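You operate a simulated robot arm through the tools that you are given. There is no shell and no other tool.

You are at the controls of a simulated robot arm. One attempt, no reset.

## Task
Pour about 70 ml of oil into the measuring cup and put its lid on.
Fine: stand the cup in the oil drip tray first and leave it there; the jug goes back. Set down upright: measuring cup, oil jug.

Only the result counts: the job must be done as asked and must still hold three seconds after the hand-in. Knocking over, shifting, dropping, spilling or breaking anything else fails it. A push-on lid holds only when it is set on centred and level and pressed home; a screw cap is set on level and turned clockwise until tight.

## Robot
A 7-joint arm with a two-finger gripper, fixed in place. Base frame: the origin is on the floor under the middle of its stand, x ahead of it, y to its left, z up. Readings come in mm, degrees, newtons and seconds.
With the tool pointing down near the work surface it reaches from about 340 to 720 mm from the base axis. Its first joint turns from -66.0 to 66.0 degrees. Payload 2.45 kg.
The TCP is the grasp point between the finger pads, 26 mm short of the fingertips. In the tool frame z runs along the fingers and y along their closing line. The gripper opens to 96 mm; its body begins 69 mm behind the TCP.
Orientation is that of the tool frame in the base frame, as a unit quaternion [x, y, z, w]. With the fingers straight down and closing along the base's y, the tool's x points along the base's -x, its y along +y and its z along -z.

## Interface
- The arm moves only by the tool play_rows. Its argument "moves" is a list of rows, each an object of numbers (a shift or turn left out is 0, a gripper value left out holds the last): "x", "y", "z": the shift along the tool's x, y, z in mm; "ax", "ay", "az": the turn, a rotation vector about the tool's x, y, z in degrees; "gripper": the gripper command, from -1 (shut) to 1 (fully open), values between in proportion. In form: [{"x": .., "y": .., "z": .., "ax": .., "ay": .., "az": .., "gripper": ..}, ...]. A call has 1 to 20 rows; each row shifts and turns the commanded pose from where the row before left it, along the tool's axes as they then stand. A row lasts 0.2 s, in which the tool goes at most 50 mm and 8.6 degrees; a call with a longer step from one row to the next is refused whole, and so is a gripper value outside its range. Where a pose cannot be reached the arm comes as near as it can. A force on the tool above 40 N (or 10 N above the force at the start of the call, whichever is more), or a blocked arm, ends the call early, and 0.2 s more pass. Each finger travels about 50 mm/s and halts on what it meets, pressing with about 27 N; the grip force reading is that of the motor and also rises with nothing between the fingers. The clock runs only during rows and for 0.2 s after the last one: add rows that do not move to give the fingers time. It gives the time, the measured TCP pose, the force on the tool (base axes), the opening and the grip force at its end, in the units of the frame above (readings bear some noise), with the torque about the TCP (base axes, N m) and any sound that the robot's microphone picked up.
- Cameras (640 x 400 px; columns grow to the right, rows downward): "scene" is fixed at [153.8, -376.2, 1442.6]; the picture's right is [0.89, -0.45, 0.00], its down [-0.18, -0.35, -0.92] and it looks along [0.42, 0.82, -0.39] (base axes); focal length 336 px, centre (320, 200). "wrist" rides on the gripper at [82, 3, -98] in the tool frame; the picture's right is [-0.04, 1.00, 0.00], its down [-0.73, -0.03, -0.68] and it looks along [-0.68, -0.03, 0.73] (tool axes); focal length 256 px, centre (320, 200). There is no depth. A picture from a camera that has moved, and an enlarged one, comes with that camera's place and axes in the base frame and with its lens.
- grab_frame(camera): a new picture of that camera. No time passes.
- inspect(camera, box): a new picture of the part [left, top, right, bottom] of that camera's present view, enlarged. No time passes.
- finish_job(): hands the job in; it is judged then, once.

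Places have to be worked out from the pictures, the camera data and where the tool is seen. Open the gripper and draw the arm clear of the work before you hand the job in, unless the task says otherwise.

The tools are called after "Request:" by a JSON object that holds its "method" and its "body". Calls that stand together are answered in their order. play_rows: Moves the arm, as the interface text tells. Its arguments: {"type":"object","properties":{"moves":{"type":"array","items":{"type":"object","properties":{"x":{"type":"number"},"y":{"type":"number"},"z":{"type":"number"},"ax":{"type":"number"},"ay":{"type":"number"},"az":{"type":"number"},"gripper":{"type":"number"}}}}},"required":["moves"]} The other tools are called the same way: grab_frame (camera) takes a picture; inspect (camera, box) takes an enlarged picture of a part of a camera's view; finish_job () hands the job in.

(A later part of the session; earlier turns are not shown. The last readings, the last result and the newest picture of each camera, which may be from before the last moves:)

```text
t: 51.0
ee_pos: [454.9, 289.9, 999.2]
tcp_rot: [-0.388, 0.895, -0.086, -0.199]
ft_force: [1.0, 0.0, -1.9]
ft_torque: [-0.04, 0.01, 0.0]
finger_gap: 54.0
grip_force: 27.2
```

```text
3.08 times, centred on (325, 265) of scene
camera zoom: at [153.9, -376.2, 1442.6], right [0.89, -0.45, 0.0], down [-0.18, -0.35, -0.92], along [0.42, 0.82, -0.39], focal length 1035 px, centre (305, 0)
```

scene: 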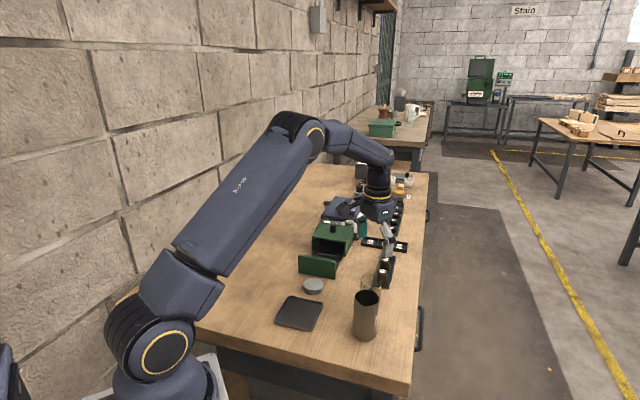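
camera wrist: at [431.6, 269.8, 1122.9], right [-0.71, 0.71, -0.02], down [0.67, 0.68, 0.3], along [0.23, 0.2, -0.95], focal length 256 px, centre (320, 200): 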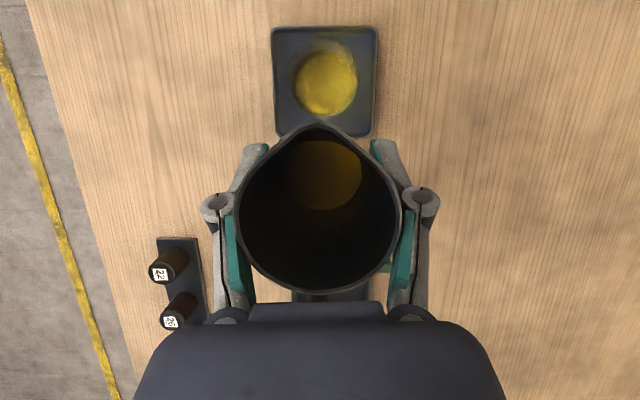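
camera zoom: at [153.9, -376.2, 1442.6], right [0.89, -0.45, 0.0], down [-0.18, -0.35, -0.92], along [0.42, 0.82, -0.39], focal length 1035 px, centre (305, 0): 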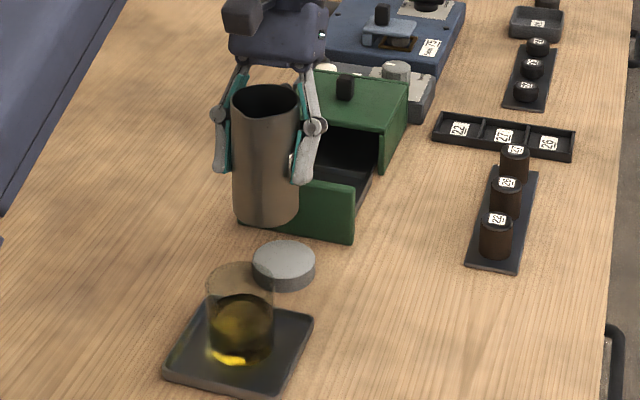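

Upright and clean. I carry the jug back along the same path to above its place and lower it to ~10 mm above the bench.

Request:
{"method": "play_rows", "body": {"moves": [{"x": 14.32, "y": -33.42, "z": 6.68}, {"x": 14.32, "y": -33.42, "z": 6.68}, {"x": 14.32, "y": -33.42, "z": 6.68}, {"x": 14.32, "y": -33.42, "z": 6.68}, {"x": 14.32, "y": -33.42, "z": 6.68}, {"x": 0}, {"x": -12.678, "z": 27.189}, {"x": -12.678, "z": 27.189}, {"x": -12.678, "z": 27.189}, {"x": 0}, {"x": 0}]}}

Request:
{"method": "inspect", "body": {"camera": "scene", "box": [310, 230, 430, 345]}}

```text
t: 53.4
ee_pos: [523.2, 120.6, 909.6]
tcp_rot: [-0.389, 0.895, -0.086, -0.199]
ft_force: [1.1, -0.3, -0.9]
ft_torque: [0.01, 0.03, 0.04]
finger_gap: 53.8
grip_force: 27.1
```

```text
3.48 times, centred on (370, 288) of scene
camera zoom: at [153.9, -376.2, 1442.6], right [0.89, -0.45, 0.0], down [-0.18, -0.35, -0.92], along [0.42, 0.82, -0.39], focal length 1170 px, centre (146, -104)
```

zoom: 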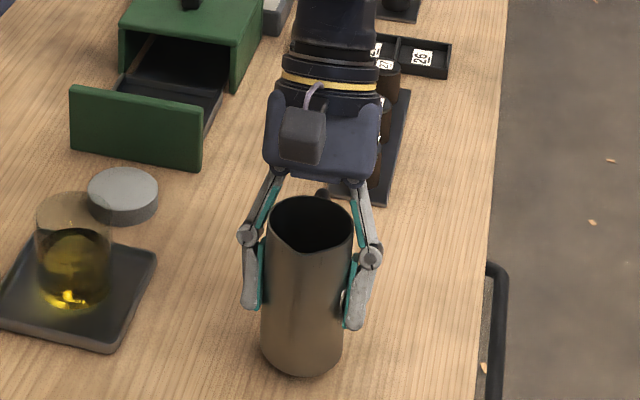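

Right over its original spot. I lower the last 10 mm gently, watching for contact.

Request:
{"method": "play_rows", "body": {"moves": [{"x": -1.69, "z": 3.625}, {"x": -1.268, "z": 2.719}, {"x": -0.845, "z": 1.813}, {"x": 0}]}}

Request:
{"method": "play_rows", "body": {"moves": [{"x": -0.3, "z": 0.634}, {"x": 0}]}}

Request:
{"method": "inspect", "body": {"camera": "scene", "box": [310, 230, 430, 345]}}

```text
t: 54.4
ee_pos: [523.1, 118.7, 899.8]
tcp_rot: [-0.389, 0.895, -0.086, -0.2]
ft_force: [0.1, 0.5, -1.7]
ft_torque: [-0.01, -0.01, 0.03]
finger_gap: 53.9
grip_force: 26.8
```

```text
t: 55.0
ee_pos: [523.9, 119.4, 899.8]
tcp_rot: [-0.389, 0.896, -0.086, -0.199]
ft_force: [-3.2, 0.7, 7.9]
ft_torque: [-0.14, -0.05, -0.02]
finger_gap: 54.0
grip_force: 27.2
```

```text
3.48 times, centred on (370, 288) of scene
camera zoom: at [153.6, -376.2, 1442.6], right [0.89, -0.45, 0.0], down [-0.18, -0.35, -0.92], along [0.42, 0.82, -0.39], focal length 1170 px, centre (146, -104)
```

zoom: 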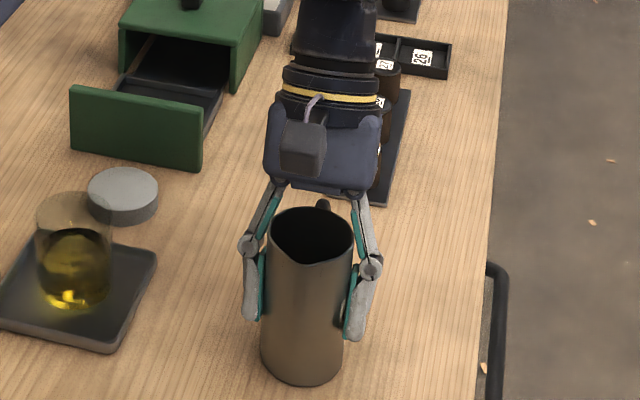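

Contact (+8 N): the jug stands on the bench at its original place. I release gradually and check that it stays put.

Request:
{"method": "play_rows", "body": {"moves": [{"gripper": 0.2}, {"gripper": 0.3}, {"gripper": 0.5}, {"gripper": 0.7}, {"gripper": 0.9}, {"gripper": 0.9}, {"gripper": 0.9}]}}

Request:
{"method": "grab_frame", "body": {"camera": "wrist"}}

Request:
{"method": "inspect", "body": {"camera": "scene", "box": [310, 230, 430, 345]}}

```text
t: 56.6
ee_pos: [523.7, 120.1, 900.6]
tcp_rot: [-0.389, 0.895, -0.086, -0.199]
ft_force: [-0.3, -0.5, -1.1]
ft_torque: [-0.01, -0.03, -0.03]
finger_gap: 91.4
grip_force: 0.1
```

```text
taken
camera wrist: at [499.8, 98.4, 1023.3], right [-0.71, 0.71, -0.02], down [0.67, 0.68, 0.31], along [0.23, 0.2, -0.95], focal length 256 px, centre (320, 200)
```

wrist: 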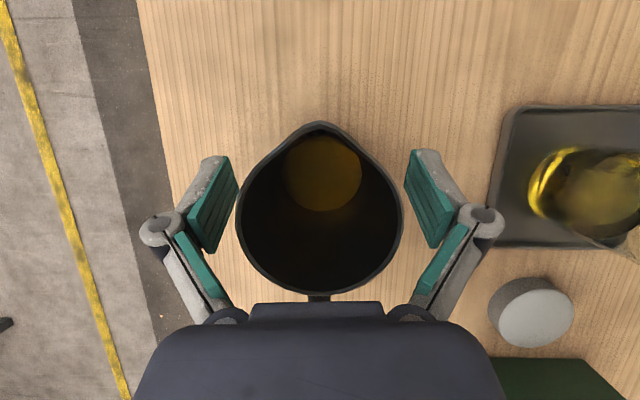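

```text
3.48 times, centred on (370, 288) of scene
camera zoom: at [153.8, -376.2, 1442.6], right [0.89, -0.45, 0.0], down [-0.18, -0.35, -0.92], along [0.42, 0.82, -0.39], focal length 1170 px, centre (146, -104)
```

zoom: 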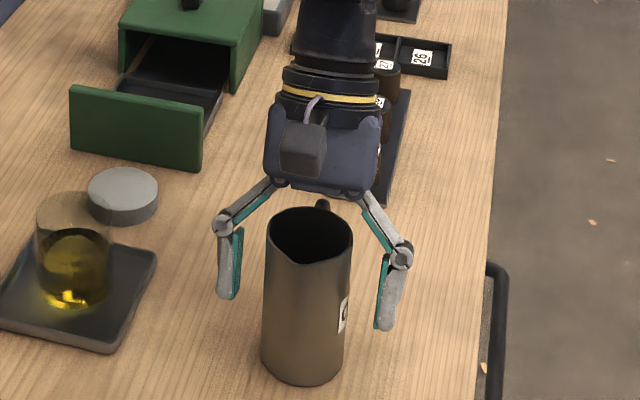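

The jug stands upright at its place. I back the gripper out along its axis, straighten the tool vertical, well clear of everything.

Request:
{"method": "play_rows", "body": {"moves": [{"z": -20}, {"z": -30}, {"z": -35}, {"z": -35}, {"ay": -8.4}, {"ay": -8.3}, {"ay": -8.3}, {"x": 0}]}}

Request:
{"method": "inspect", "body": {"camera": "scene", "box": [240, 200, 430, 345]}}

Request:
{"method": "grab_frame", "body": {"camera": "wrist"}}

```text
t: 58.4
ee_pos: [558.1, 156.6, 1008.7]
tcp_rot: [-0.399, 0.917, 0.0, 0.001]
ft_force: [-0.5, -0.6, 0.6]
ft_torque: [0.0, 0.01, 0.03]
finger_gap: 91.3
grip_force: 0.1
```

```text
2.76 times, centred on (335, 272) of scene
camera zoom: at [153.8, -376.2, 1442.6], right [0.89, -0.45, 0.0], down [-0.18, -0.35, -0.92], along [0.42, 0.82, -0.39], focal length 928 px, centre (279, 0)
```

zoom: 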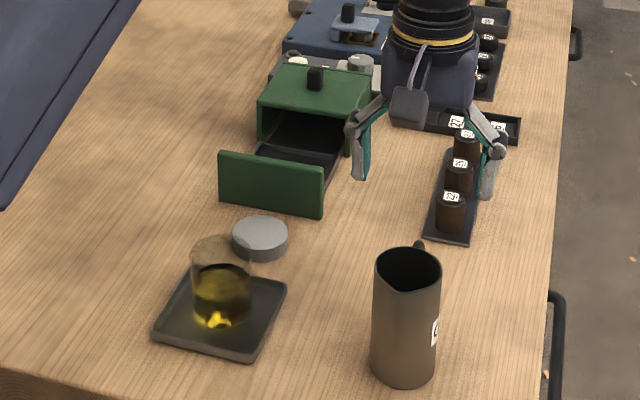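

```text
taken
camera wrist: at [501.4, 99.3, 1106.4], right [-0.7, 0.71, 0.0], down [0.52, 0.52, 0.68], along [0.48, 0.48, -0.73], focal length 256 px, centre (320, 200)
```

wrist: 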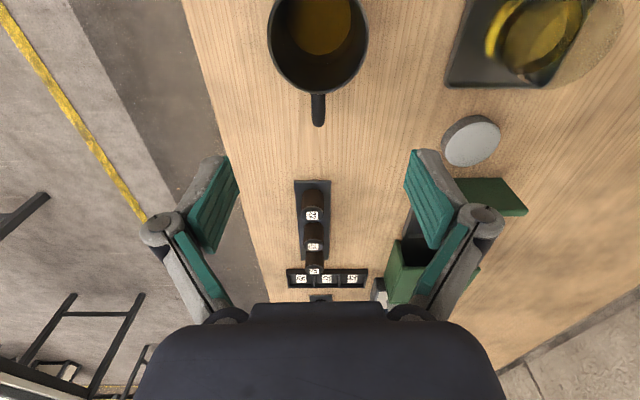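

Next the lid. I carry the open gripper (closing line parallel to the drawer front) over the lid at z≈960 for a closer look.

Request:
{"method": "play_rows", "body": {"moves": [{"x": -14.74, "y": 33.16}, {"x": -14.74, "y": 33.16}, {"x": -14.74, "y": 33.16}, {"x": -14.74, "y": 33.16}, {"x": -14.74, "y": 33.16}, {"z": 24}, {"z": 24}, {"x": 0}, {"x": 0}]}}

Request:
{"method": "grab_frame", "body": {"camera": "wrist"}}

Request:
{"method": "inspect", "body": {"camera": "wrist", "box": [240, 20, 400, 180]}}

Request:
{"method": "inspect", "body": {"camera": "scene", "box": [270, 220, 370, 330]}}

```text
t: 60.4
ee_pos: [486.4, 322.3, 960.3]
tcp_rot: [-0.399, 0.917, 0.001, 0.0]
ft_force: [0.1, 0.7, 0.2]
ft_torque: [0.04, 0.01, 0.03]
finger_gap: 91.2
grip_force: 0.1
```

```text
taken
camera wrist: at [429.1, 265.8, 1058.4], right [-0.7, 0.71, 0.0], down [0.52, 0.52, 0.68], along [0.48, 0.48, -0.73], focal length 256 px, centre (320, 200)
```

wrist: 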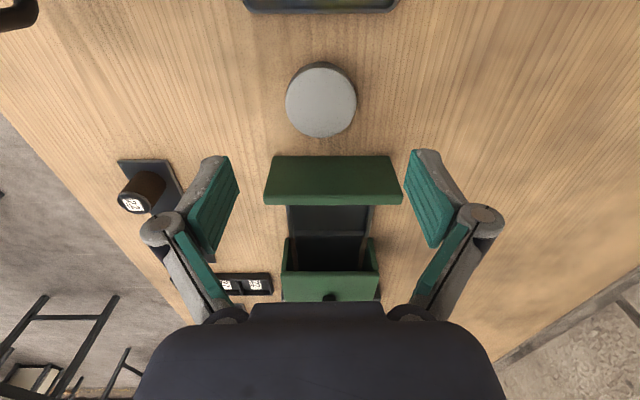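

```text
2.50 times, centred on (320, 100) of wrist
camera zoom: at [429.1, 265.8, 1058.4], right [-0.7, 0.71, 0.0], down [0.52, 0.52, 0.68], along [0.48, 0.48, -0.73], focal length 640 px, centre (320, 450)
```

zoom: 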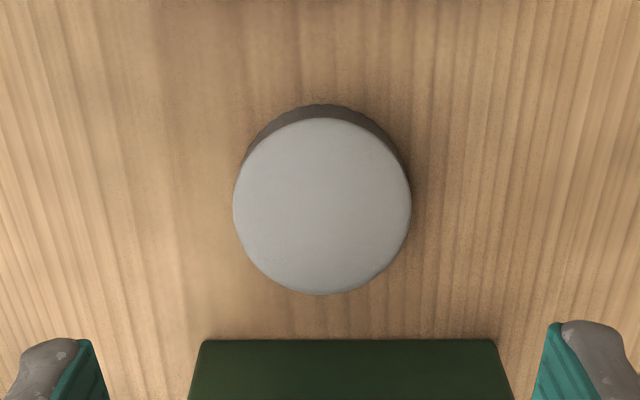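

```text
3.64 times, centred on (320, 275) of scene
camera zoom: at [153.8, -376.2, 1442.6], right [0.89, -0.45, 0.0], down [-0.18, -0.35, -0.92], along [0.42, 0.82, -0.39], focal length 1223 px, centre (320, -73)
```

zoom: 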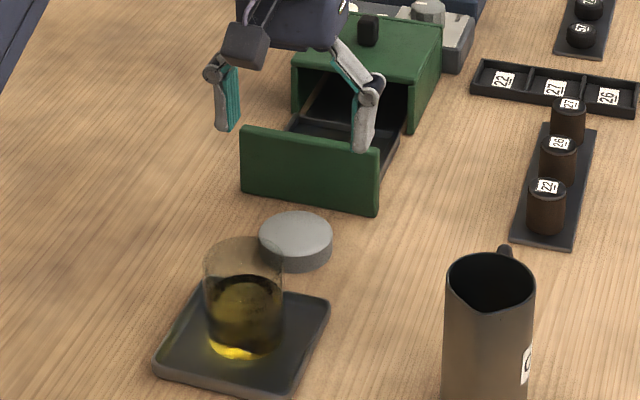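

The lid centre is within ~1 mm of the TCP line, diameter ≈58 mm. To cancel camera-mount errors I view the cup the same way: I go above the cup's recorded centring point at the same height above its rim.

Request:
{"method": "play_rows", "body": {"moves": [{"z": -28.5}, {"z": -28.5}, {"x": 35.72, "y": 1.18}, {"x": 35.72, "y": 1.18}, {"x": 35.71, "y": 1.17}, {"x": 0}, {"x": 0}]}}

Request:
{"method": "inspect", "body": {"camera": "wrist", "box": [240, 20, 400, 180]}}

Request:
{"method": "inspect", "body": {"camera": "scene", "box": [270, 240, 370, 330]}}

```text
t: 62.0
ee_pos: [410.1, 246.6, 1017.0]
tcp_rot: [-0.399, 0.917, 0.0, -0.001]
ft_force: [0.6, 0.5, 0.4]
ft_torque: [-0.01, 0.02, -0.02]
finger_gap: 91.0
grip_force: 0.1
```

```text
2.50 times, centred on (320, 100) of wrist
camera zoom: at [353.7, 189.8, 1115.5], right [-0.7, 0.71, 0.0], down [0.52, 0.52, 0.68], along [0.48, 0.48, -0.73], focal length 640 px, centre (320, 450)
```

zoom: 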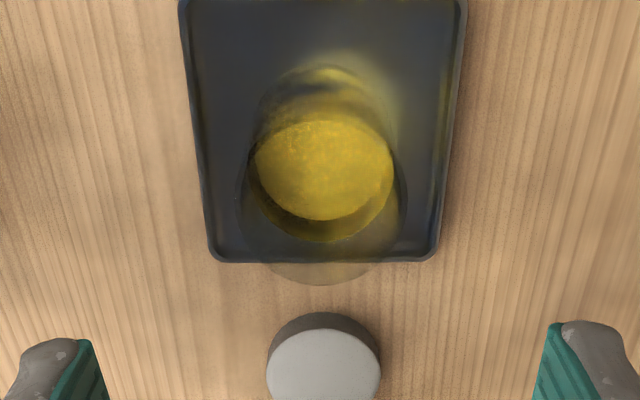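

```text
4.44 times, centred on (320, 285) of scene
camera zoom: at [153.8, -376.2, 1442.6], right [0.89, -0.45, 0.0], down [-0.18, -0.35, -0.92], along [0.42, 0.82, -0.39], focal length 1495 px, centre (320, -178)
```

zoom: 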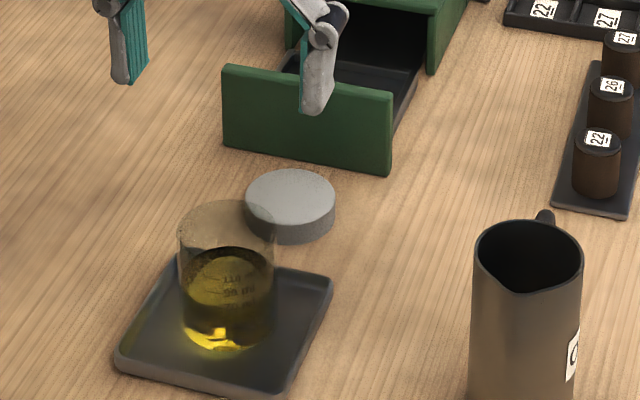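

The cup appears centred on the TCP line here. I zoom once more to pin down its rim ellipse.

Request:
{"method": "inspect", "body": {"camera": "wrist", "box": [275, 55, 375, 145]}}

```text
4.44 times, centred on (325, 100) of wrist
camera zoom: at [353.7, 189.8, 1115.5], right [-0.7, 0.71, 0.0], down [0.52, 0.52, 0.68], along [0.48, 0.48, -0.73], focal length 1138 px, centre (298, 644)
```

zoom: 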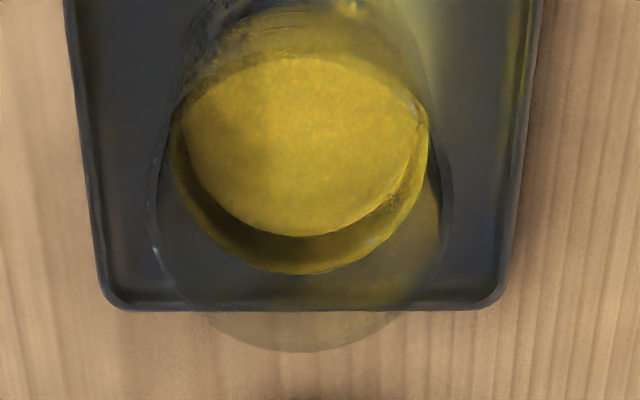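

Cup rim is centred on the TCP within about 1 mm. I return over the lid with a 1.2 mm correction, narrow the opening to ~70 mm, and descend to just above the bench.

Request:
{"method": "play_rows", "body": {"moves": [{"x": -35.72, "y": -1.18}, {"x": -35.72, "y": -1.18}, {"x": -36.91, "y": -1.37, "gripper": 0.45}, {"z": 28.5}, {"z": 28.5}, {"z": 30}, {"z": 30}, {"z": 20}, {"x": 0}, {"x": 0}]}}

Request:
{"method": "grab_frame", "body": {"camera": "wrist"}}

Request:
{"method": "inspect", "body": {"camera": "scene", "box": [270, 240, 370, 330]}}

```text
t: 64.2
ee_pos: [488.7, 325.2, 879.1]
tcp_rot: [-0.399, 0.917, 0.0, 0.0]
ft_force: [0.2, 0.9, -0.4]
ft_torque: [0.03, 0.02, 0.0]
finger_gap: 69.5
grip_force: 0.0
```

```text
taken
camera wrist: at [431.1, 267.3, 978.5], right [-0.7, 0.71, 0.0], down [0.52, 0.52, 0.68], along [0.48, 0.48, -0.73], focal length 256 px, centre (320, 200)
```

wrist: 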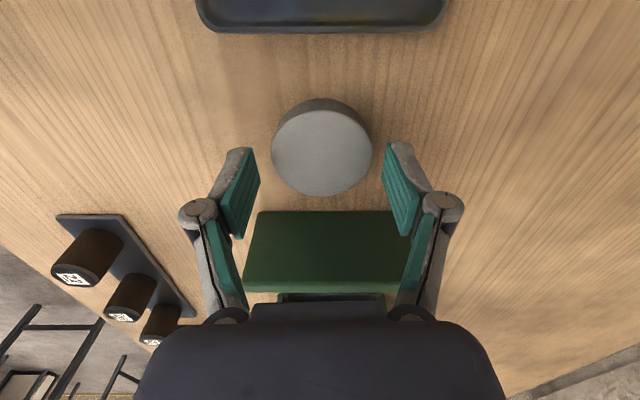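

```text
4.44 times, centred on (320, 285) of scene
camera zoom: at [153.8, -376.2, 1442.6], right [0.89, -0.45, 0.0], down [-0.18, -0.35, -0.92], along [0.42, 0.82, -0.39], focal length 1495 px, centre (320, -178)
```

zoom: 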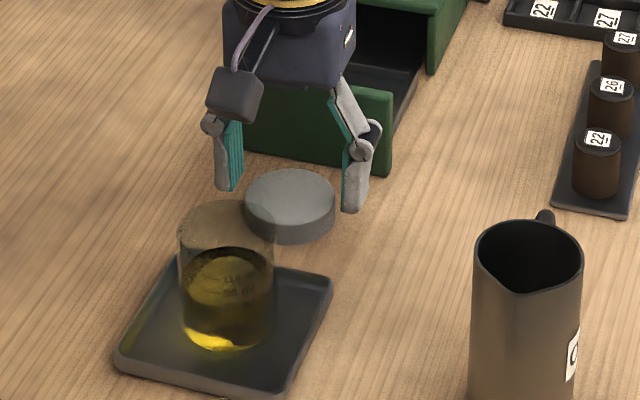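

Fingers straddle the lid. I go down 8 mm then in small steps until the tips nearly touch the bench.

Request:
{"method": "play_rows", "body": {"moves": [{"z": 4}, {"z": 4}, {"x": 0}]}}

Request:
{"method": "inspect", "body": {"camera": "scene", "box": [295, 255, 345, 295]}}

Request:
{"method": "play_rows", "body": {"moves": [{"z": 1.5}, {"x": 0}]}}

Request:
{"method": "play_rows", "body": {"moves": [{"z": 1.5}, {"x": 0}]}}

```text
t: 65.0
ee_pos: [488.5, 325.6, 872.7]
tcp_rot: [-0.399, 0.917, 0.0, 0.0]
ft_force: [0.0, -0.2, -0.5]
ft_torque: [0.0, 0.03, 0.0]
finger_gap: 69.6
grip_force: 0.1
```

```text
10.00 times, centred on (320, 275) of scene
camera zoom: at [153.8, -376.2, 1442.6], right [0.89, -0.45, 0.0], down [-0.18, -0.35, -0.92], along [0.42, 0.82, -0.39], focal length 3364 px, centre (320, -550)
```

zoom: 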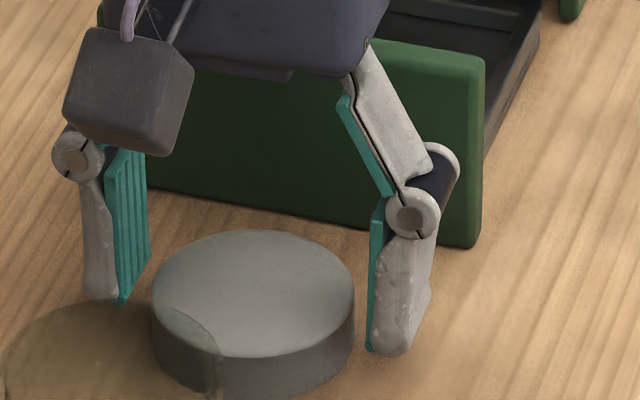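

```text
t: 65.6
ee_pos: [487.6, 324.0, 870.6]
tcp_rot: [-0.4, 0.917, 0.0, 0.0]
ft_force: [-0.8, -0.8, -0.3]
ft_torque: [0.01, 0.0, 0.02]
finger_gap: 69.7
grip_force: 0.0
```

```text
t: 66.2
ee_pos: [488.2, 324.9, 868.4]
tcp_rot: [-0.399, 0.917, 0.0, 0.0]
ft_force: [0.6, -0.3, -0.4]
ft_torque: [0.01, 0.0, 0.0]
finger_gap: 69.6
grip_force: 0.1
```

Still free. One more small step, then look at tip height.

Request:
{"method": "play_rows", "body": {"moves": [{"z": 1.5}, {"x": 0}]}}

Request:
{"method": "inspect", "body": {"camera": "scene", "box": [295, 255, 345, 295]}}

Request:
{"method": "inspect", "body": {"camera": "wrist", "box": [200, 60, 440, 260]}}

```text
t: 66.8
ee_pos: [487.1, 324.9, 867.0]
tcp_rot: [-0.4, 0.917, -0.001, 0.0]
ft_force: [-1.0, 0.3, -0.5]
ft_torque: [0.0, 0.02, -0.07]
finger_gap: 69.5
grip_force: 0.0
```

```text
10.00 times, centred on (320, 275) of scene
camera zoom: at [153.8, -376.2, 1442.6], right [0.89, -0.45, 0.0], down [-0.18, -0.35, -0.92], along [0.42, 0.82, -0.39], focal length 3364 px, centre (320, -550)
```

zoom: 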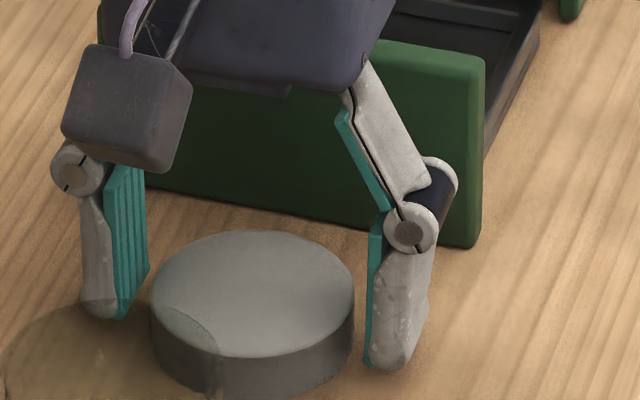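

```text
2.00 times, centred on (320, 160) of wrist
camera zoom: at [430.6, 267.1, 965.8], right [-0.7, 0.71, 0.0], down [0.52, 0.52, 0.68], along [0.48, 0.48, -0.73], focal length 512 px, centre (320, 280)
```

zoom: 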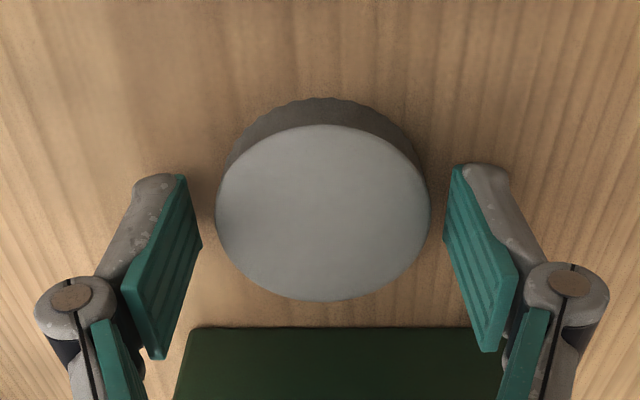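

Tips are just above the bench with no contact. I close on the lid; afterwards I'll re-centre it in the second axis on the free area of the bench.

Request:
{"method": "play_rows", "body": {"moves": [{"gripper": 0.35}, {"gripper": 0.28}, {"gripper": 0.24}, {"gripper": 0.21}, {"gripper": 0.15}, {"gripper": -1}, {"gripper": -1}, {"gripper": -1}]}}

Request:
{"method": "inspect", "body": {"camera": "wrist", "box": [200, 60, 440, 260]}}

Request:
{"method": "inspect", "body": {"camera": "scene", "box": [295, 255, 345, 295]}}

```text
t: 68.6
ee_pos: [487.9, 324.5, 867.9]
tcp_rot: [-0.4, 0.916, -0.001, 0.0]
ft_force: [-0.6, -0.7, 4.1]
ft_torque: [0.04, 0.05, -0.01]
finger_gap: 56.7
grip_force: 27.1
```

```text
2.00 times, centred on (320, 160) of wrist
camera zoom: at [430.6, 267.2, 966.0], right [-0.7, 0.71, 0.0], down [0.52, 0.52, 0.68], along [0.48, 0.48, -0.73], focal length 512 px, centre (320, 280)
```

zoom: 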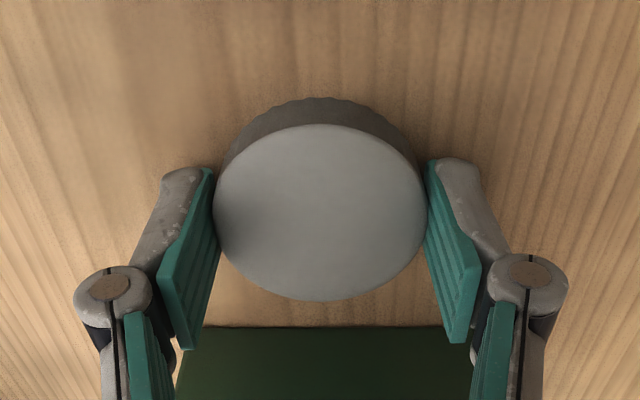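

```text
10.00 times, centred on (320, 275) of scene
camera zoom: at [153.8, -376.2, 1442.6], right [0.89, -0.45, 0.0], down [-0.18, -0.35, -0.92], along [0.42, 0.82, -0.39], focal length 3364 px, centre (320, -550)
```

zoom: 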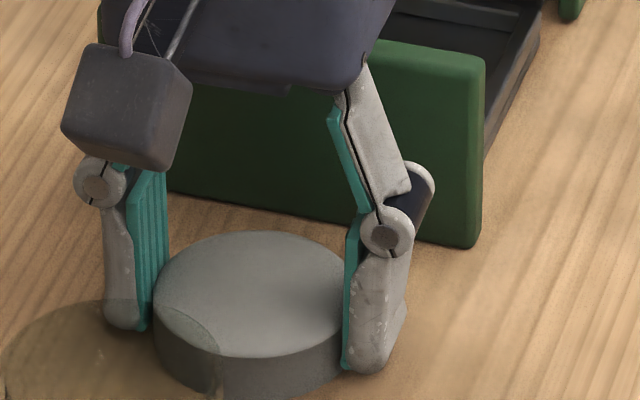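

Gripped at 56.7 mm. I lift the lid 60 mm and check it is level in the grip.

Request:
{"method": "play_rows", "body": {"moves": [{"z": -5}, {"z": -15}, {"z": -20}, {"z": -20}, {"x": 0}, {"x": 0}]}}

Request:
{"method": "inspect", "body": {"camera": "wrist", "box": [200, 60, 440, 260]}}

Request:
{"method": "inspect", "body": {"camera": "scene", "box": [280, 230, 350, 295]}}

```text
t: 70.0
ee_pos: [487.6, 325.4, 928.7]
tcp_rot: [-0.399, 0.917, 0.0, 0.0]
ft_force: [-0.2, -0.5, 0.1]
ft_torque: [-0.01, -0.02, 0.0]
finger_gap: 56.4
grip_force: 27.0
```

```text
2.00 times, centred on (320, 160) of wrist
camera zoom: at [431.0, 267.5, 1026.1], right [-0.7, 0.71, 0.0], down [0.52, 0.52, 0.68], along [0.48, 0.48, -0.73], focal length 512 px, centre (320, 280)
```

zoom: 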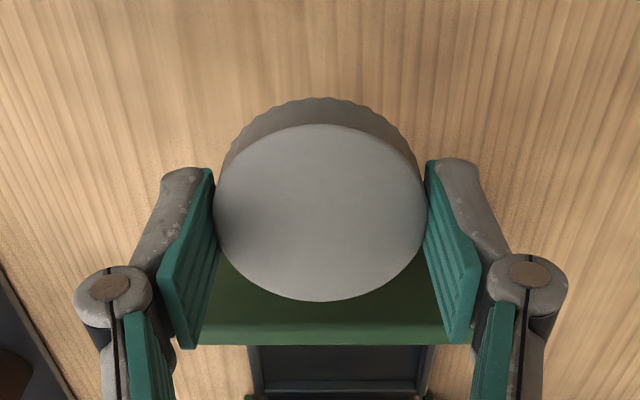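

```text
6.15 times, centred on (315, 262) of scene
camera zoom: at [153.8, -376.2, 1442.6], right [0.89, -0.45, 0.0], down [-0.18, -0.35, -0.92], along [0.42, 0.82, -0.39], focal length 2070 px, centre (351, -185)
```

zoom: 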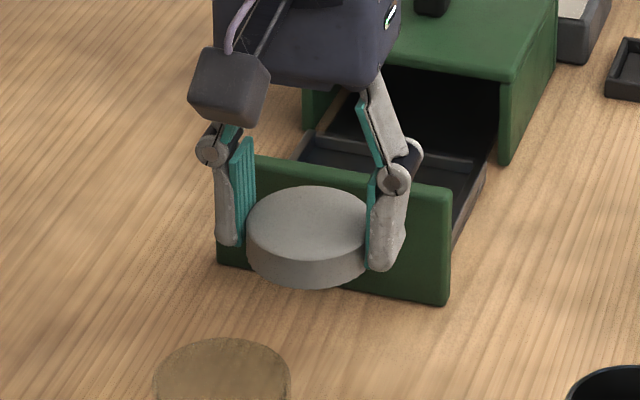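

The lid is level in the grip. Before placing it I check the cup's rim at high zoom for any thread.

Request:
{"method": "inspect", "body": {"camera": "scene", "box": [292, 280, 322, 300]}}

Request:
{"method": "inspect", "body": {"camera": "scene", "box": [292, 295, 322, 322]}}

```text
16.00 times, centred on (307, 290) of scene
camera zoom: at [153.8, -376.2, 1442.6], right [0.89, -0.45, 0.0], down [-0.18, -0.35, -0.92], along [0.42, 0.82, -0.39], focal length 5383 px, centre (528, -1240)
```

zoom: 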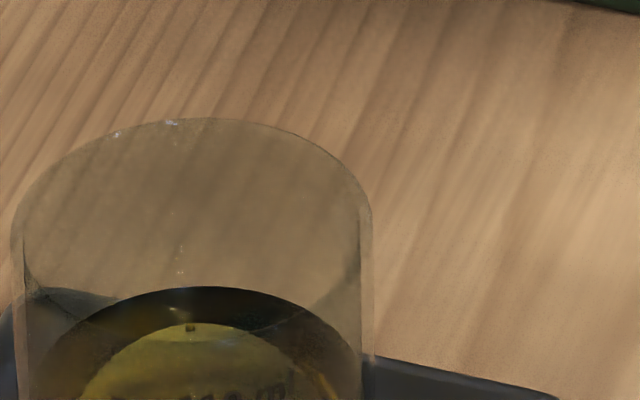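

```text
14.81 times, centred on (307, 308) of scene
camera zoom: at [153.8, -376.2, 1442.6], right [0.89, -0.45, 0.0], down [-0.18, -0.35, -0.92], along [0.42, 0.82, -0.39], focal length 4984 px, centre (513, -1407)
```

zoom: 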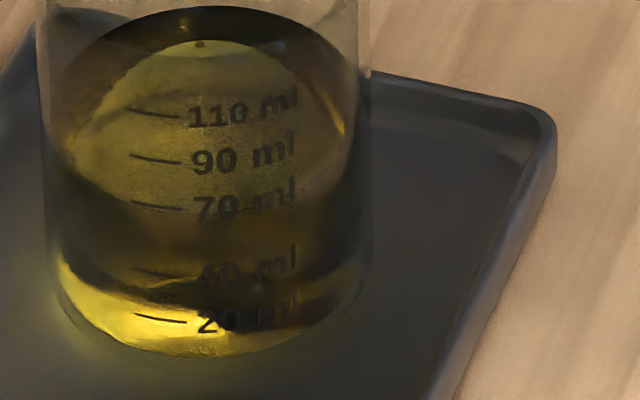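

No thread — plain rim, so a push-on lid. I carry the lid to the free bench area near (420, 400) to re-centre it in the second axis.

Request:
{"method": "play_rows", "body": {"moves": [{"x": -2.8, "y": 33.6}, {"x": -2.8, "y": 33.6}, {"x": -2.8, "y": 33.6}, {"x": 0}, {"x": 0}]}}

Request:
{"method": "grab_frame", "body": {"camera": "wrist"}}

Request:
{"method": "inspect", "body": {"camera": "scene", "box": [220, 210, 380, 330]}}

```text
t: 71.2
ee_pos: [419.9, 398.7, 926.7]
tcp_rot: [-0.399, 0.917, 0.0, 0.0]
ft_force: [0.3, -0.3, 0.4]
ft_torque: [0.04, 0.03, 0.0]
finger_gap: 56.4
grip_force: 27.5
```

```text
taken
camera wrist: at [362.8, 341.7, 1025.2], right [-0.7, 0.71, 0.0], down [0.52, 0.52, 0.68], along [0.48, 0.48, -0.73], focal length 256 px, centre (320, 200)
```

wrist: 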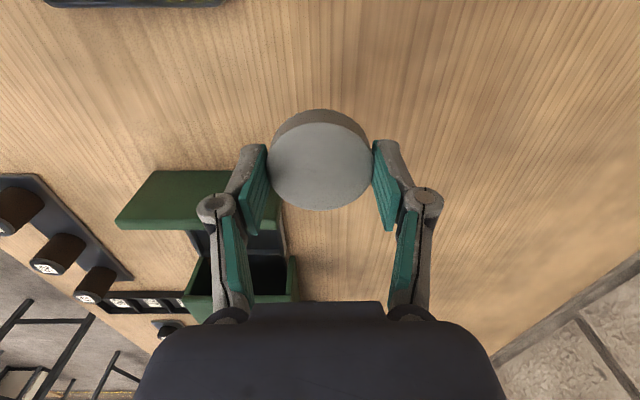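

```text
3.33 times, centred on (300, 270) of scene
camera zoom: at [153.9, -376.2, 1442.6], right [0.89, -0.45, 0.0], down [-0.18, -0.35, -0.92], along [0.42, 0.82, -0.39], focal length 1122 px, centre (387, -33)
```

zoom: 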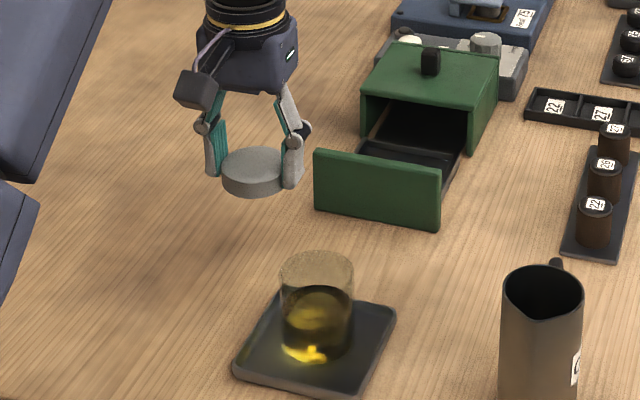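

Clear area. I lower the lid back to bench height and release.

Request:
{"method": "play_rows", "body": {"moves": [{"z": 20}, {"z": 20}, {"z": 12}, {"z": 5}, {"z": 2.5}, {"x": 0}]}}

Request:
{"method": "play_rows", "body": {"moves": [{"gripper": 0.2}, {"gripper": 0.3}, {"gripper": 0.45}, {"gripper": 0.5}, {"gripper": 0.5}]}}

Request:
{"method": "inspect", "body": {"camera": "scene", "box": [250, 240, 310, 290]}}

```text
t: 72.6
ee_pos: [419.6, 399.0, 868.3]
tcp_rot: [-0.399, 0.917, 0.001, -0.001]
ft_force: [-0.1, -0.1, -0.2]
ft_torque: [0.0, -0.01, 0.0]
finger_gap: 56.7
grip_force: 26.6
```

```text
t: 73.8
ee_pos: [420.6, 398.9, 867.9]
tcp_rot: [-0.399, 0.917, 0.0, 0.001]
ft_force: [-0.1, 0.7, 0.2]
ft_torque: [0.02, 0.02, -0.01]
finger_gap: 72.1
grip_force: 0.1
```

```text
8.00 times, centred on (280, 265) of scene
camera zoom: at [153.8, -376.2, 1442.6], right [0.89, -0.45, 0.0], down [-0.18, -0.35, -0.92], along [0.42, 0.82, -0.39], focal length 2692 px, centre (640, -320)
```

zoom: 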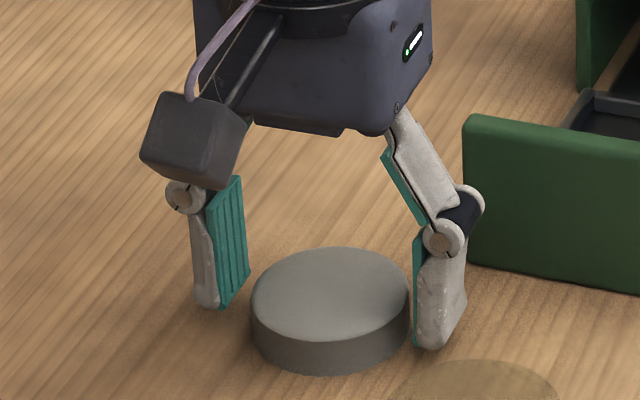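

The lid rests flat. I raise 4 mm, turn the open fingers 90° about it, and come back down.

Request:
{"method": "play_rows", "body": {"moves": [{"z": -4}, {"az": 8.2}, {"az": 8.2}, {"az": 8.2}, {"az": 8.2}, {"az": 8.2}, {"az": 8.2}, {"az": 8.2}, {"az": 8.2}, {"az": 8.2}, {"az": 8.1}, {"az": 8.1}, {"x": 0}, {"z": 4}, {"x": 0}]}}

Request:
{"method": "inspect", "body": {"camera": "wrist", "box": [200, 60, 440, 260]}}

Request:
{"method": "inspect", "body": {"camera": "scene", "box": [250, 240, 310, 290]}}

```text
t: 77.0
ee_pos: [420.6, 399.5, 868.3]
tcp_rot: [0.367, 0.93, 0.0, 0.0]
ft_force: [0.1, 0.6, 0.5]
ft_torque: [0.03, 0.01, 0.0]
finger_gap: 72.0
grip_force: 0.0
```

```text
2.00 times, centred on (320, 160) of wrist
camera zoom: at [363.6, 457.2, 966.5], right [0.71, 0.7, 0.0], down [0.52, -0.52, 0.68], along [0.48, -0.48, -0.73], focal length 512 px, centre (320, 280)
```

zoom: 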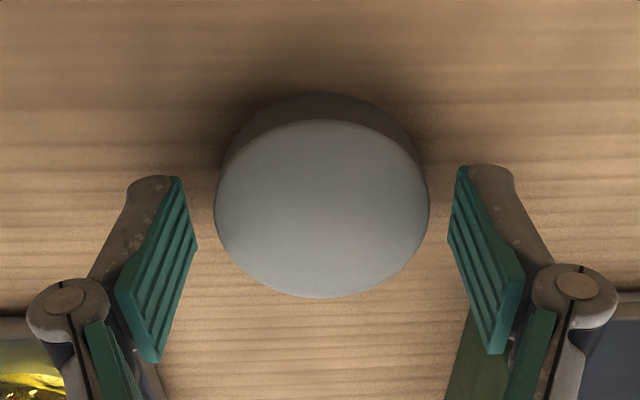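

```text
8.00 times, centred on (280, 265) of scene
camera zoom: at [153.8, -376.2, 1442.6], right [0.89, -0.45, 0.0], down [-0.18, -0.35, -0.92], along [0.42, 0.82, -0.39], focal length 2692 px, centre (640, -320)
```

zoom: 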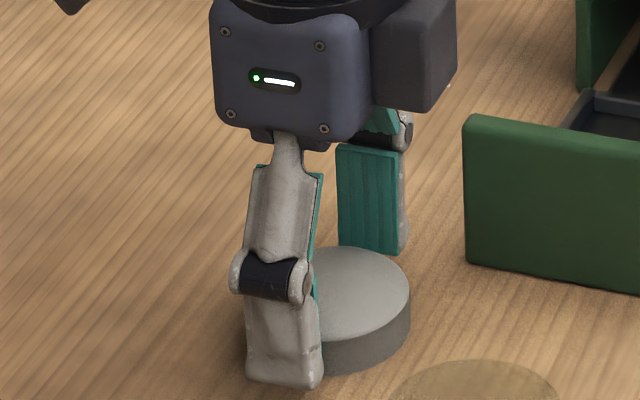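

The lid is between the fingers again in the other direction. I close to centre and grip it.

Request:
{"method": "play_rows", "body": {"moves": [{"gripper": 0.38}, {"gripper": 0.3}, {"gripper": 0.25}, {"gripper": 0.21}, {"gripper": 0.17}, {"gripper": 0.1}, {"gripper": -1}, {"gripper": -1}, {"gripper": -1}]}}

Request:
{"method": "inspect", "body": {"camera": "wrist", "box": [200, 60, 440, 260]}}

```text
t: 79.0
ee_pos: [420.0, 399.0, 868.2]
tcp_rot: [0.366, 0.931, 0.0, 0.0]
ft_force: [0.3, -0.3, 5.5]
ft_torque: [-0.04, 0.01, 0.0]
finger_gap: 56.5
grip_force: 27.1
```

```text
2.00 times, centred on (320, 160) of wrist
camera zoom: at [363.5, 457.2, 966.8], right [0.71, 0.7, 0.0], down [0.52, -0.52, 0.68], along [0.48, -0.48, -0.73], focal length 512 px, centre (320, 280)
```

zoom: 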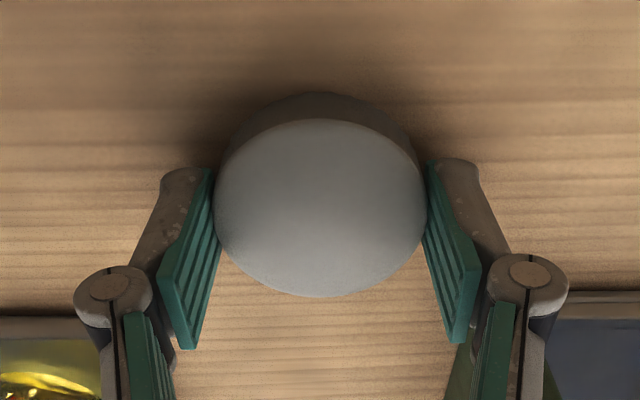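

Lid is gripped and centred in both axes (56.5 mm). I lift 110 mm and carry it to exactly above the cup's recorded centre.

Request:
{"method": "play_rows", "body": {"moves": [{"z": -10}, {"z": -30}, {"z": -35}, {"z": -35}, {"x": -24.27, "y": -29.19}, {"x": -24.27, "y": -29.19}, {"x": -24.27, "y": -29.19}, {"x": -24.26, "y": -29.18}, {"x": 0}, {"x": 0}]}}

Request:
{"method": "grab_frame", "body": {"camera": "wrist"}}

Request:
{"method": "inspect", "body": {"camera": "scene", "box": [260, 220, 360, 330]}}

```text
t: 81.2
ee_pos: [411.3, 247.7, 979.1]
tcp_rot: [0.365, 0.931, -0.001, 0.0]
ft_force: [0.1, -0.3, -0.7]
ft_torque: [0.0, -0.02, 0.01]
finger_gap: 56.3
grip_force: 26.7
```

```text
taken
camera wrist: at [354.9, 306.1, 1076.7], right [0.71, 0.7, 0.0], down [0.52, -0.52, 0.68], along [0.48, -0.48, -0.73], focal length 256 px, centre (320, 200)
```

wrist: 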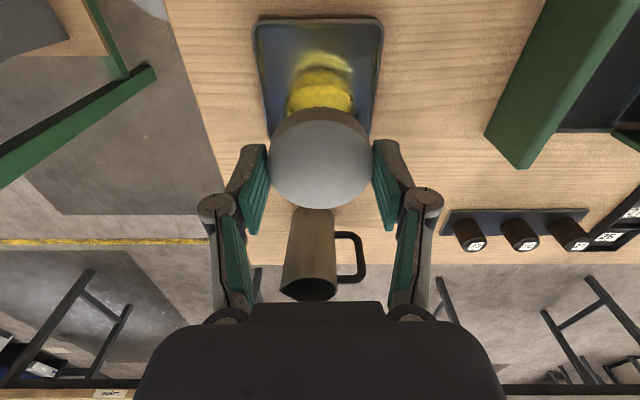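

```text
3.64 times, centred on (310, 275) of scene
camera zoom: at [153.8, -376.2, 1442.6], right [0.89, -0.45, 0.0], down [-0.18, -0.35, -0.92], along [0.42, 0.82, -0.39], focal length 1223 px, centre (356, -73)
```

zoom: 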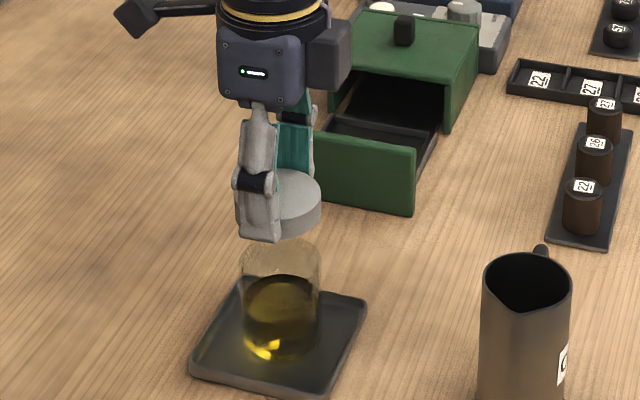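

The lid hangs right above the cup. I lower 28 mm to just above the rim and check alignment.

Request:
{"method": "play_rows", "body": {"moves": [{"z": 14}, {"z": 14}, {"x": 0}]}}

Request:
{"method": "inspect", "body": {"camera": "scene", "box": [280, 255, 340, 320]}}

Request:
{"method": "inspect", "body": {"camera": "wrist", "box": [220, 20, 420, 220]}}

```text
t: 82.0
ee_pos: [410.8, 248.2, 949.3]
tcp_rot: [0.367, 0.93, 0.0, 0.0]
ft_force: [0.3, 0.0, -0.8]
ft_torque: [0.0, 0.01, 0.0]
finger_gap: 56.6
grip_force: 26.7
```

```text
6.15 times, centred on (310, 288) of scene
camera zoom: at [153.8, -376.2, 1442.6], right [0.89, -0.45, 0.0], down [-0.18, -0.35, -0.92], along [0.42, 0.82, -0.39], focal length 2070 px, centre (382, -338)
```

zoom: 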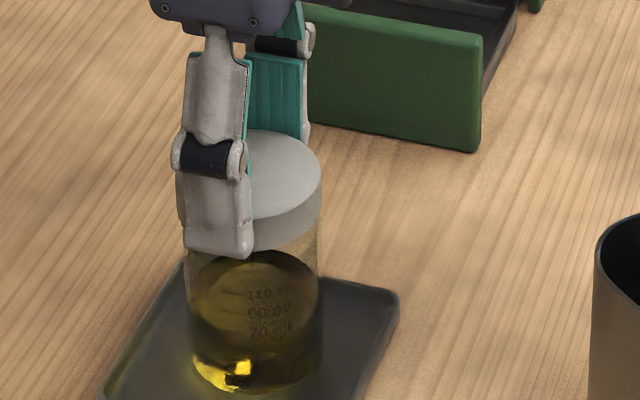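

```text
2.00 times, centred on (320, 120) of wrist
camera zoom: at [354.1, 306.1, 1048.3], right [0.71, 0.7, 0.0], down [0.52, -0.52, 0.68], along [0.48, -0.48, -0.73], focal length 512 px, centre (320, 360)
```

zoom: 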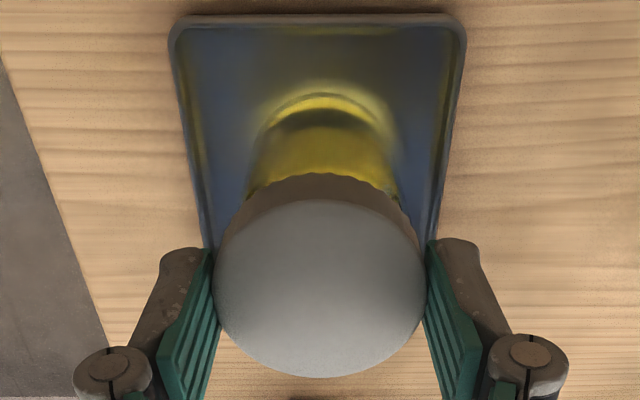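

Lid and cup look concentric from both cameras. I lower in small steps and watch the force.

Request:
{"method": "play_rows", "body": {"moves": [{"z": 2}, {"z": 2}, {"x": 0}]}}

Request:
{"method": "play_rows", "body": {"moves": [{"z": 2}, {"x": 0}]}}

Request:
{"method": "inspect", "body": {"camera": "scene", "box": [285, 270, 335, 320]}}

```text
t: 82.8
ee_pos: [411.1, 248.4, 945.3]
tcp_rot: [0.367, 0.93, 0.0, 0.0]
ft_force: [0.2, -0.7, -0.4]
ft_torque: [-0.01, -0.02, 0.03]
finger_gap: 56.6
grip_force: 26.8
```

```text
t: 83.4
ee_pos: [411.7, 247.9, 944.3]
tcp_rot: [0.367, 0.93, 0.0, 0.0]
ft_force: [0.7, -0.4, -0.2]
ft_torque: [0.0, -0.03, -0.01]
finger_gap: 56.5
grip_force: 27.2
```

```text
8.00 times, centred on (310, 295) of scene
camera zoom: at [153.8, -376.2, 1442.6], right [0.89, -0.45, 0.0], down [-0.18, -0.35, -0.92], along [0.42, 0.82, -0.39], focal length 2692 px, centre (400, -560)
```

zoom: 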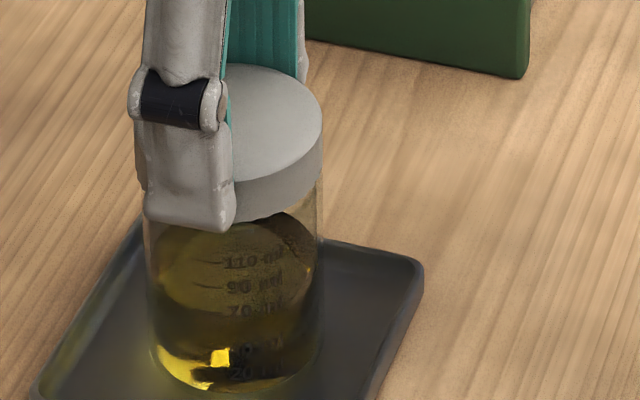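

No resistance yet; continuing down in 2 mm steps.

Request:
{"method": "play_rows", "body": {"moves": [{"z": 2}, {"x": 0}]}}

Request:
{"method": "play_rows", "body": {"moves": [{"z": 1.5}, {"x": 0}]}}

Request:
{"method": "play_rows", "body": {"moves": [{"z": 1.5}, {"x": 0}]}}

Request:
{"method": "inspect", "body": {"camera": "scene", "box": [285, 270, 335, 320]}}

```text
t: 84.0
ee_pos: [411.9, 248.0, 942.1]
tcp_rot: [0.367, 0.93, -0.001, 0.0]
ft_force: [0.1, -0.8, -0.4]
ft_torque: [-0.01, -0.01, 0.03]
finger_gap: 56.4
grip_force: 26.8
```

```text
t: 84.6
ee_pos: [412.1, 246.9, 940.8]
tcp_rot: [0.366, 0.931, 0.0, 0.0]
ft_force: [-0.5, 0.0, -0.5]
ft_torque: [-0.01, 0.0, -0.05]
finger_gap: 56.6
grip_force: 27.0
```

```text
t: 85.2
ee_pos: [412.1, 247.3, 938.8]
tcp_rot: [0.367, 0.93, 0.0, 0.0]
ft_force: [0.8, 0.0, -0.5]
ft_torque: [0.01, 0.0, 0.01]
finger_gap: 56.7
grip_force: 27.2
```

```text
8.00 times, centred on (310, 295) of scene
camera zoom: at [153.8, -376.2, 1442.6], right [0.89, -0.45, 0.0], down [-0.18, -0.35, -0.92], along [0.42, 0.82, -0.39], focal length 2692 px, centre (400, -560)
```

zoom: 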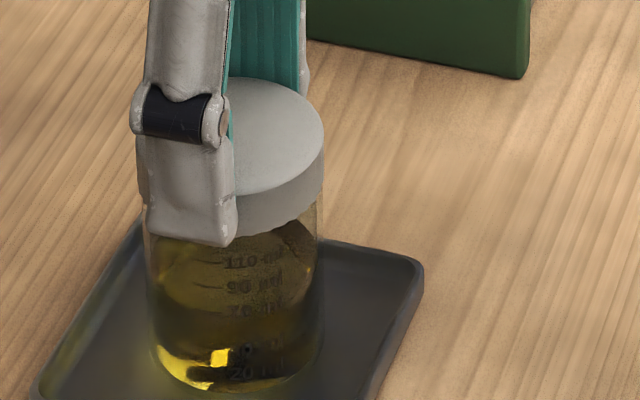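

Still free, the lid's edge is at about rim height. Continuing.

Request:
{"method": "play_rows", "body": {"moves": [{"z": 1.5}, {"x": 0}]}}

Request:
{"method": "play_rows", "body": {"moves": [{"z": 1.5}, {"x": 0}]}}

Request:
{"method": "play_rows", "body": {"moves": [{"z": 1.5}, {"x": 0}]}}

Request:
{"method": "inspect", "body": {"camera": "scene", "box": [285, 270, 335, 320]}}

```text
t: 85.8
ee_pos: [411.7, 246.5, 938.3]
tcp_rot: [0.366, 0.931, 0.001, 0.0]
ft_force: [-3.4, -2.5, 25.6]
ft_torque: [-0.05, 0.2, 0.06]
finger_gap: 56.6
grip_force: 27.9
heard: snap
```

```text
t: 86.4
ee_pos: [411.5, 247.0, 936.1]
tcp_rot: [0.367, 0.93, 0.002, 0.0]
ft_force: [0.1, 0.2, 25.3]
ft_torque: [0.01, -0.01, 0.1]
finger_gap: 56.5
grip_force: 26.9
```

```text
t: 87.0
ee_pos: [411.7, 247.6, 934.6]
tcp_rot: [0.367, 0.93, 0.001, 0.0]
ft_force: [2.3, 1.7, 24.2]
ft_torque: [0.04, -0.09, 0.06]
finger_gap: 56.5
grip_force: 27.1
```

```text
8.00 times, centred on (310, 295) of scene
camera zoom: at [153.6, -376.4, 1442.6], right [0.89, -0.45, 0.0], down [-0.18, -0.35, -0.92], along [0.42, 0.82, -0.39], focal length 2692 px, centre (400, -560)
```

zoom: 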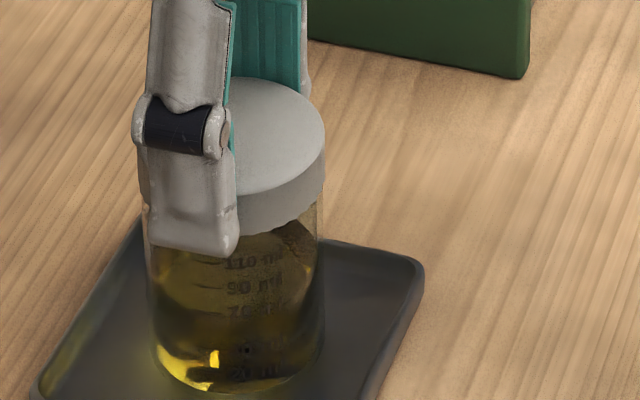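

A snap was heard: the lid is on. The fingers now only slide on its side, so I open the gripper without further pressing.

Request:
{"method": "play_rows", "body": {"moves": [{"gripper": 0.2}, {"gripper": 0.25}, {"gripper": 0.35}, {"gripper": 0.5}, {"gripper": 0.5}, {"x": 0}]}}

Request:
{"method": "inspect", "body": {"camera": "scene", "box": [285, 270, 335, 320]}}

Request:
{"method": "inspect", "body": {"camera": "wrist", "box": [220, 20, 420, 220]}}

```text
t: 88.4
ee_pos: [412.3, 246.2, 933.4]
tcp_rot: [0.366, 0.931, 0.0, 0.001]
ft_force: [-0.8, -0.2, -0.1]
ft_torque: [0.0, 0.05, 0.03]
finger_gap: 72.2
grip_force: 0.0
```

```text
8.00 times, centred on (310, 295) of scene
camera zoom: at [153.8, -376.2, 1442.6], right [0.89, -0.45, 0.0], down [-0.18, -0.35, -0.92], along [0.42, 0.82, -0.39], focal length 2692 px, centre (400, -560)
```

zoom: 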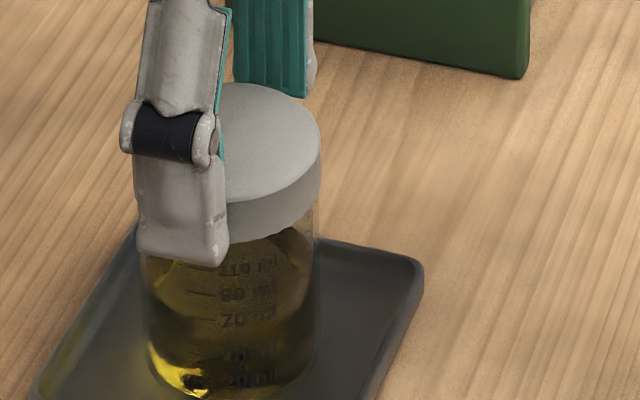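

```text
2.00 times, centred on (320, 120) of wrist
camera zoom: at [354.6, 305.7, 1032.9], right [0.71, 0.7, 0.0], down [0.52, -0.52, 0.68], along [0.48, -0.48, -0.73], focal length 512 px, centre (320, 360)
```

zoom: 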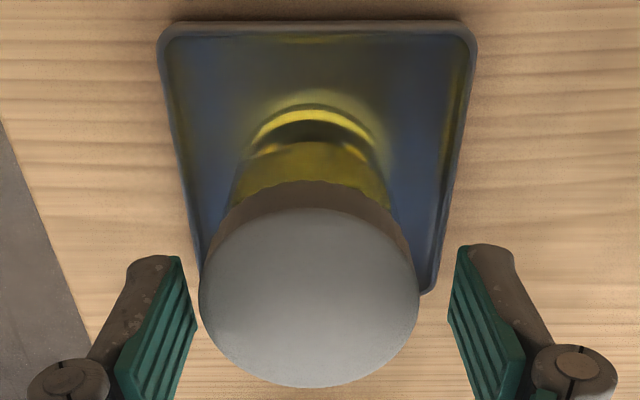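

The lid sits on the cup, which shifted about 3 mm toward one finger. I open wider and rise straight up.

Request:
{"method": "play_rows", "body": {"moves": [{"gripper": 0.8}, {"gripper": 0.8}, {"gripper": 0.8}, {"z": -15}, {"z": -25}, {"z": -30}, {"x": 0}]}}

Request:
{"method": "inspect", "body": {"camera": "scene", "box": [280, 265, 340, 325]}}

Request:
{"method": "grab_frame", "body": {"camera": "wrist"}}

```text
t: 90.0
ee_pos: [410.4, 246.4, 1005.1]
tcp_rot: [0.366, 0.93, 0.0, -0.001]
ft_force: [0.0, 0.1, 0.4]
ft_torque: [-0.02, -0.02, 0.01]
finger_gap: 86.6
grip_force: 0.2
```

```text
6.67 times, centred on (310, 295) of scene
camera zoom: at [153.8, -376.2, 1442.6], right [0.89, -0.45, 0.0], down [-0.18, -0.35, -0.92], along [0.42, 0.82, -0.39], focal length 2243 px, centre (387, -433)
```

zoom: 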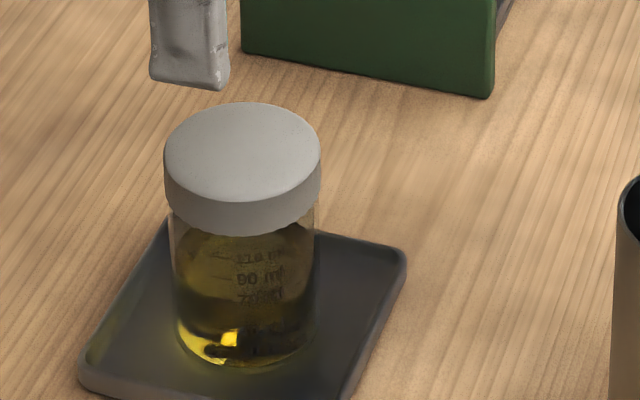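

```text
taken
camera wrist: at [353.9, 305.3, 1102.8], right [0.71, 0.7, 0.0], down [0.52, -0.52, 0.68], along [0.48, -0.48, -0.73], focal length 256 px, centre (320, 200)
```

wrist: 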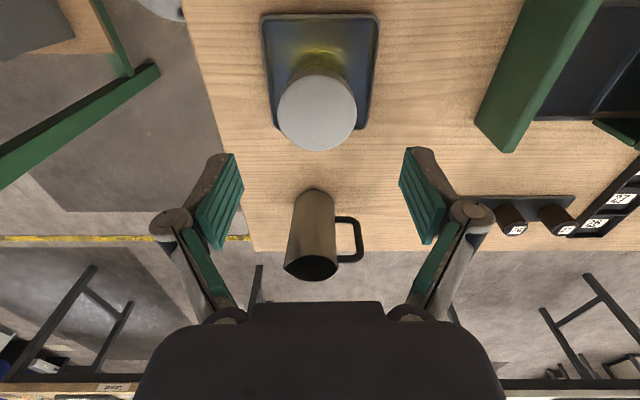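

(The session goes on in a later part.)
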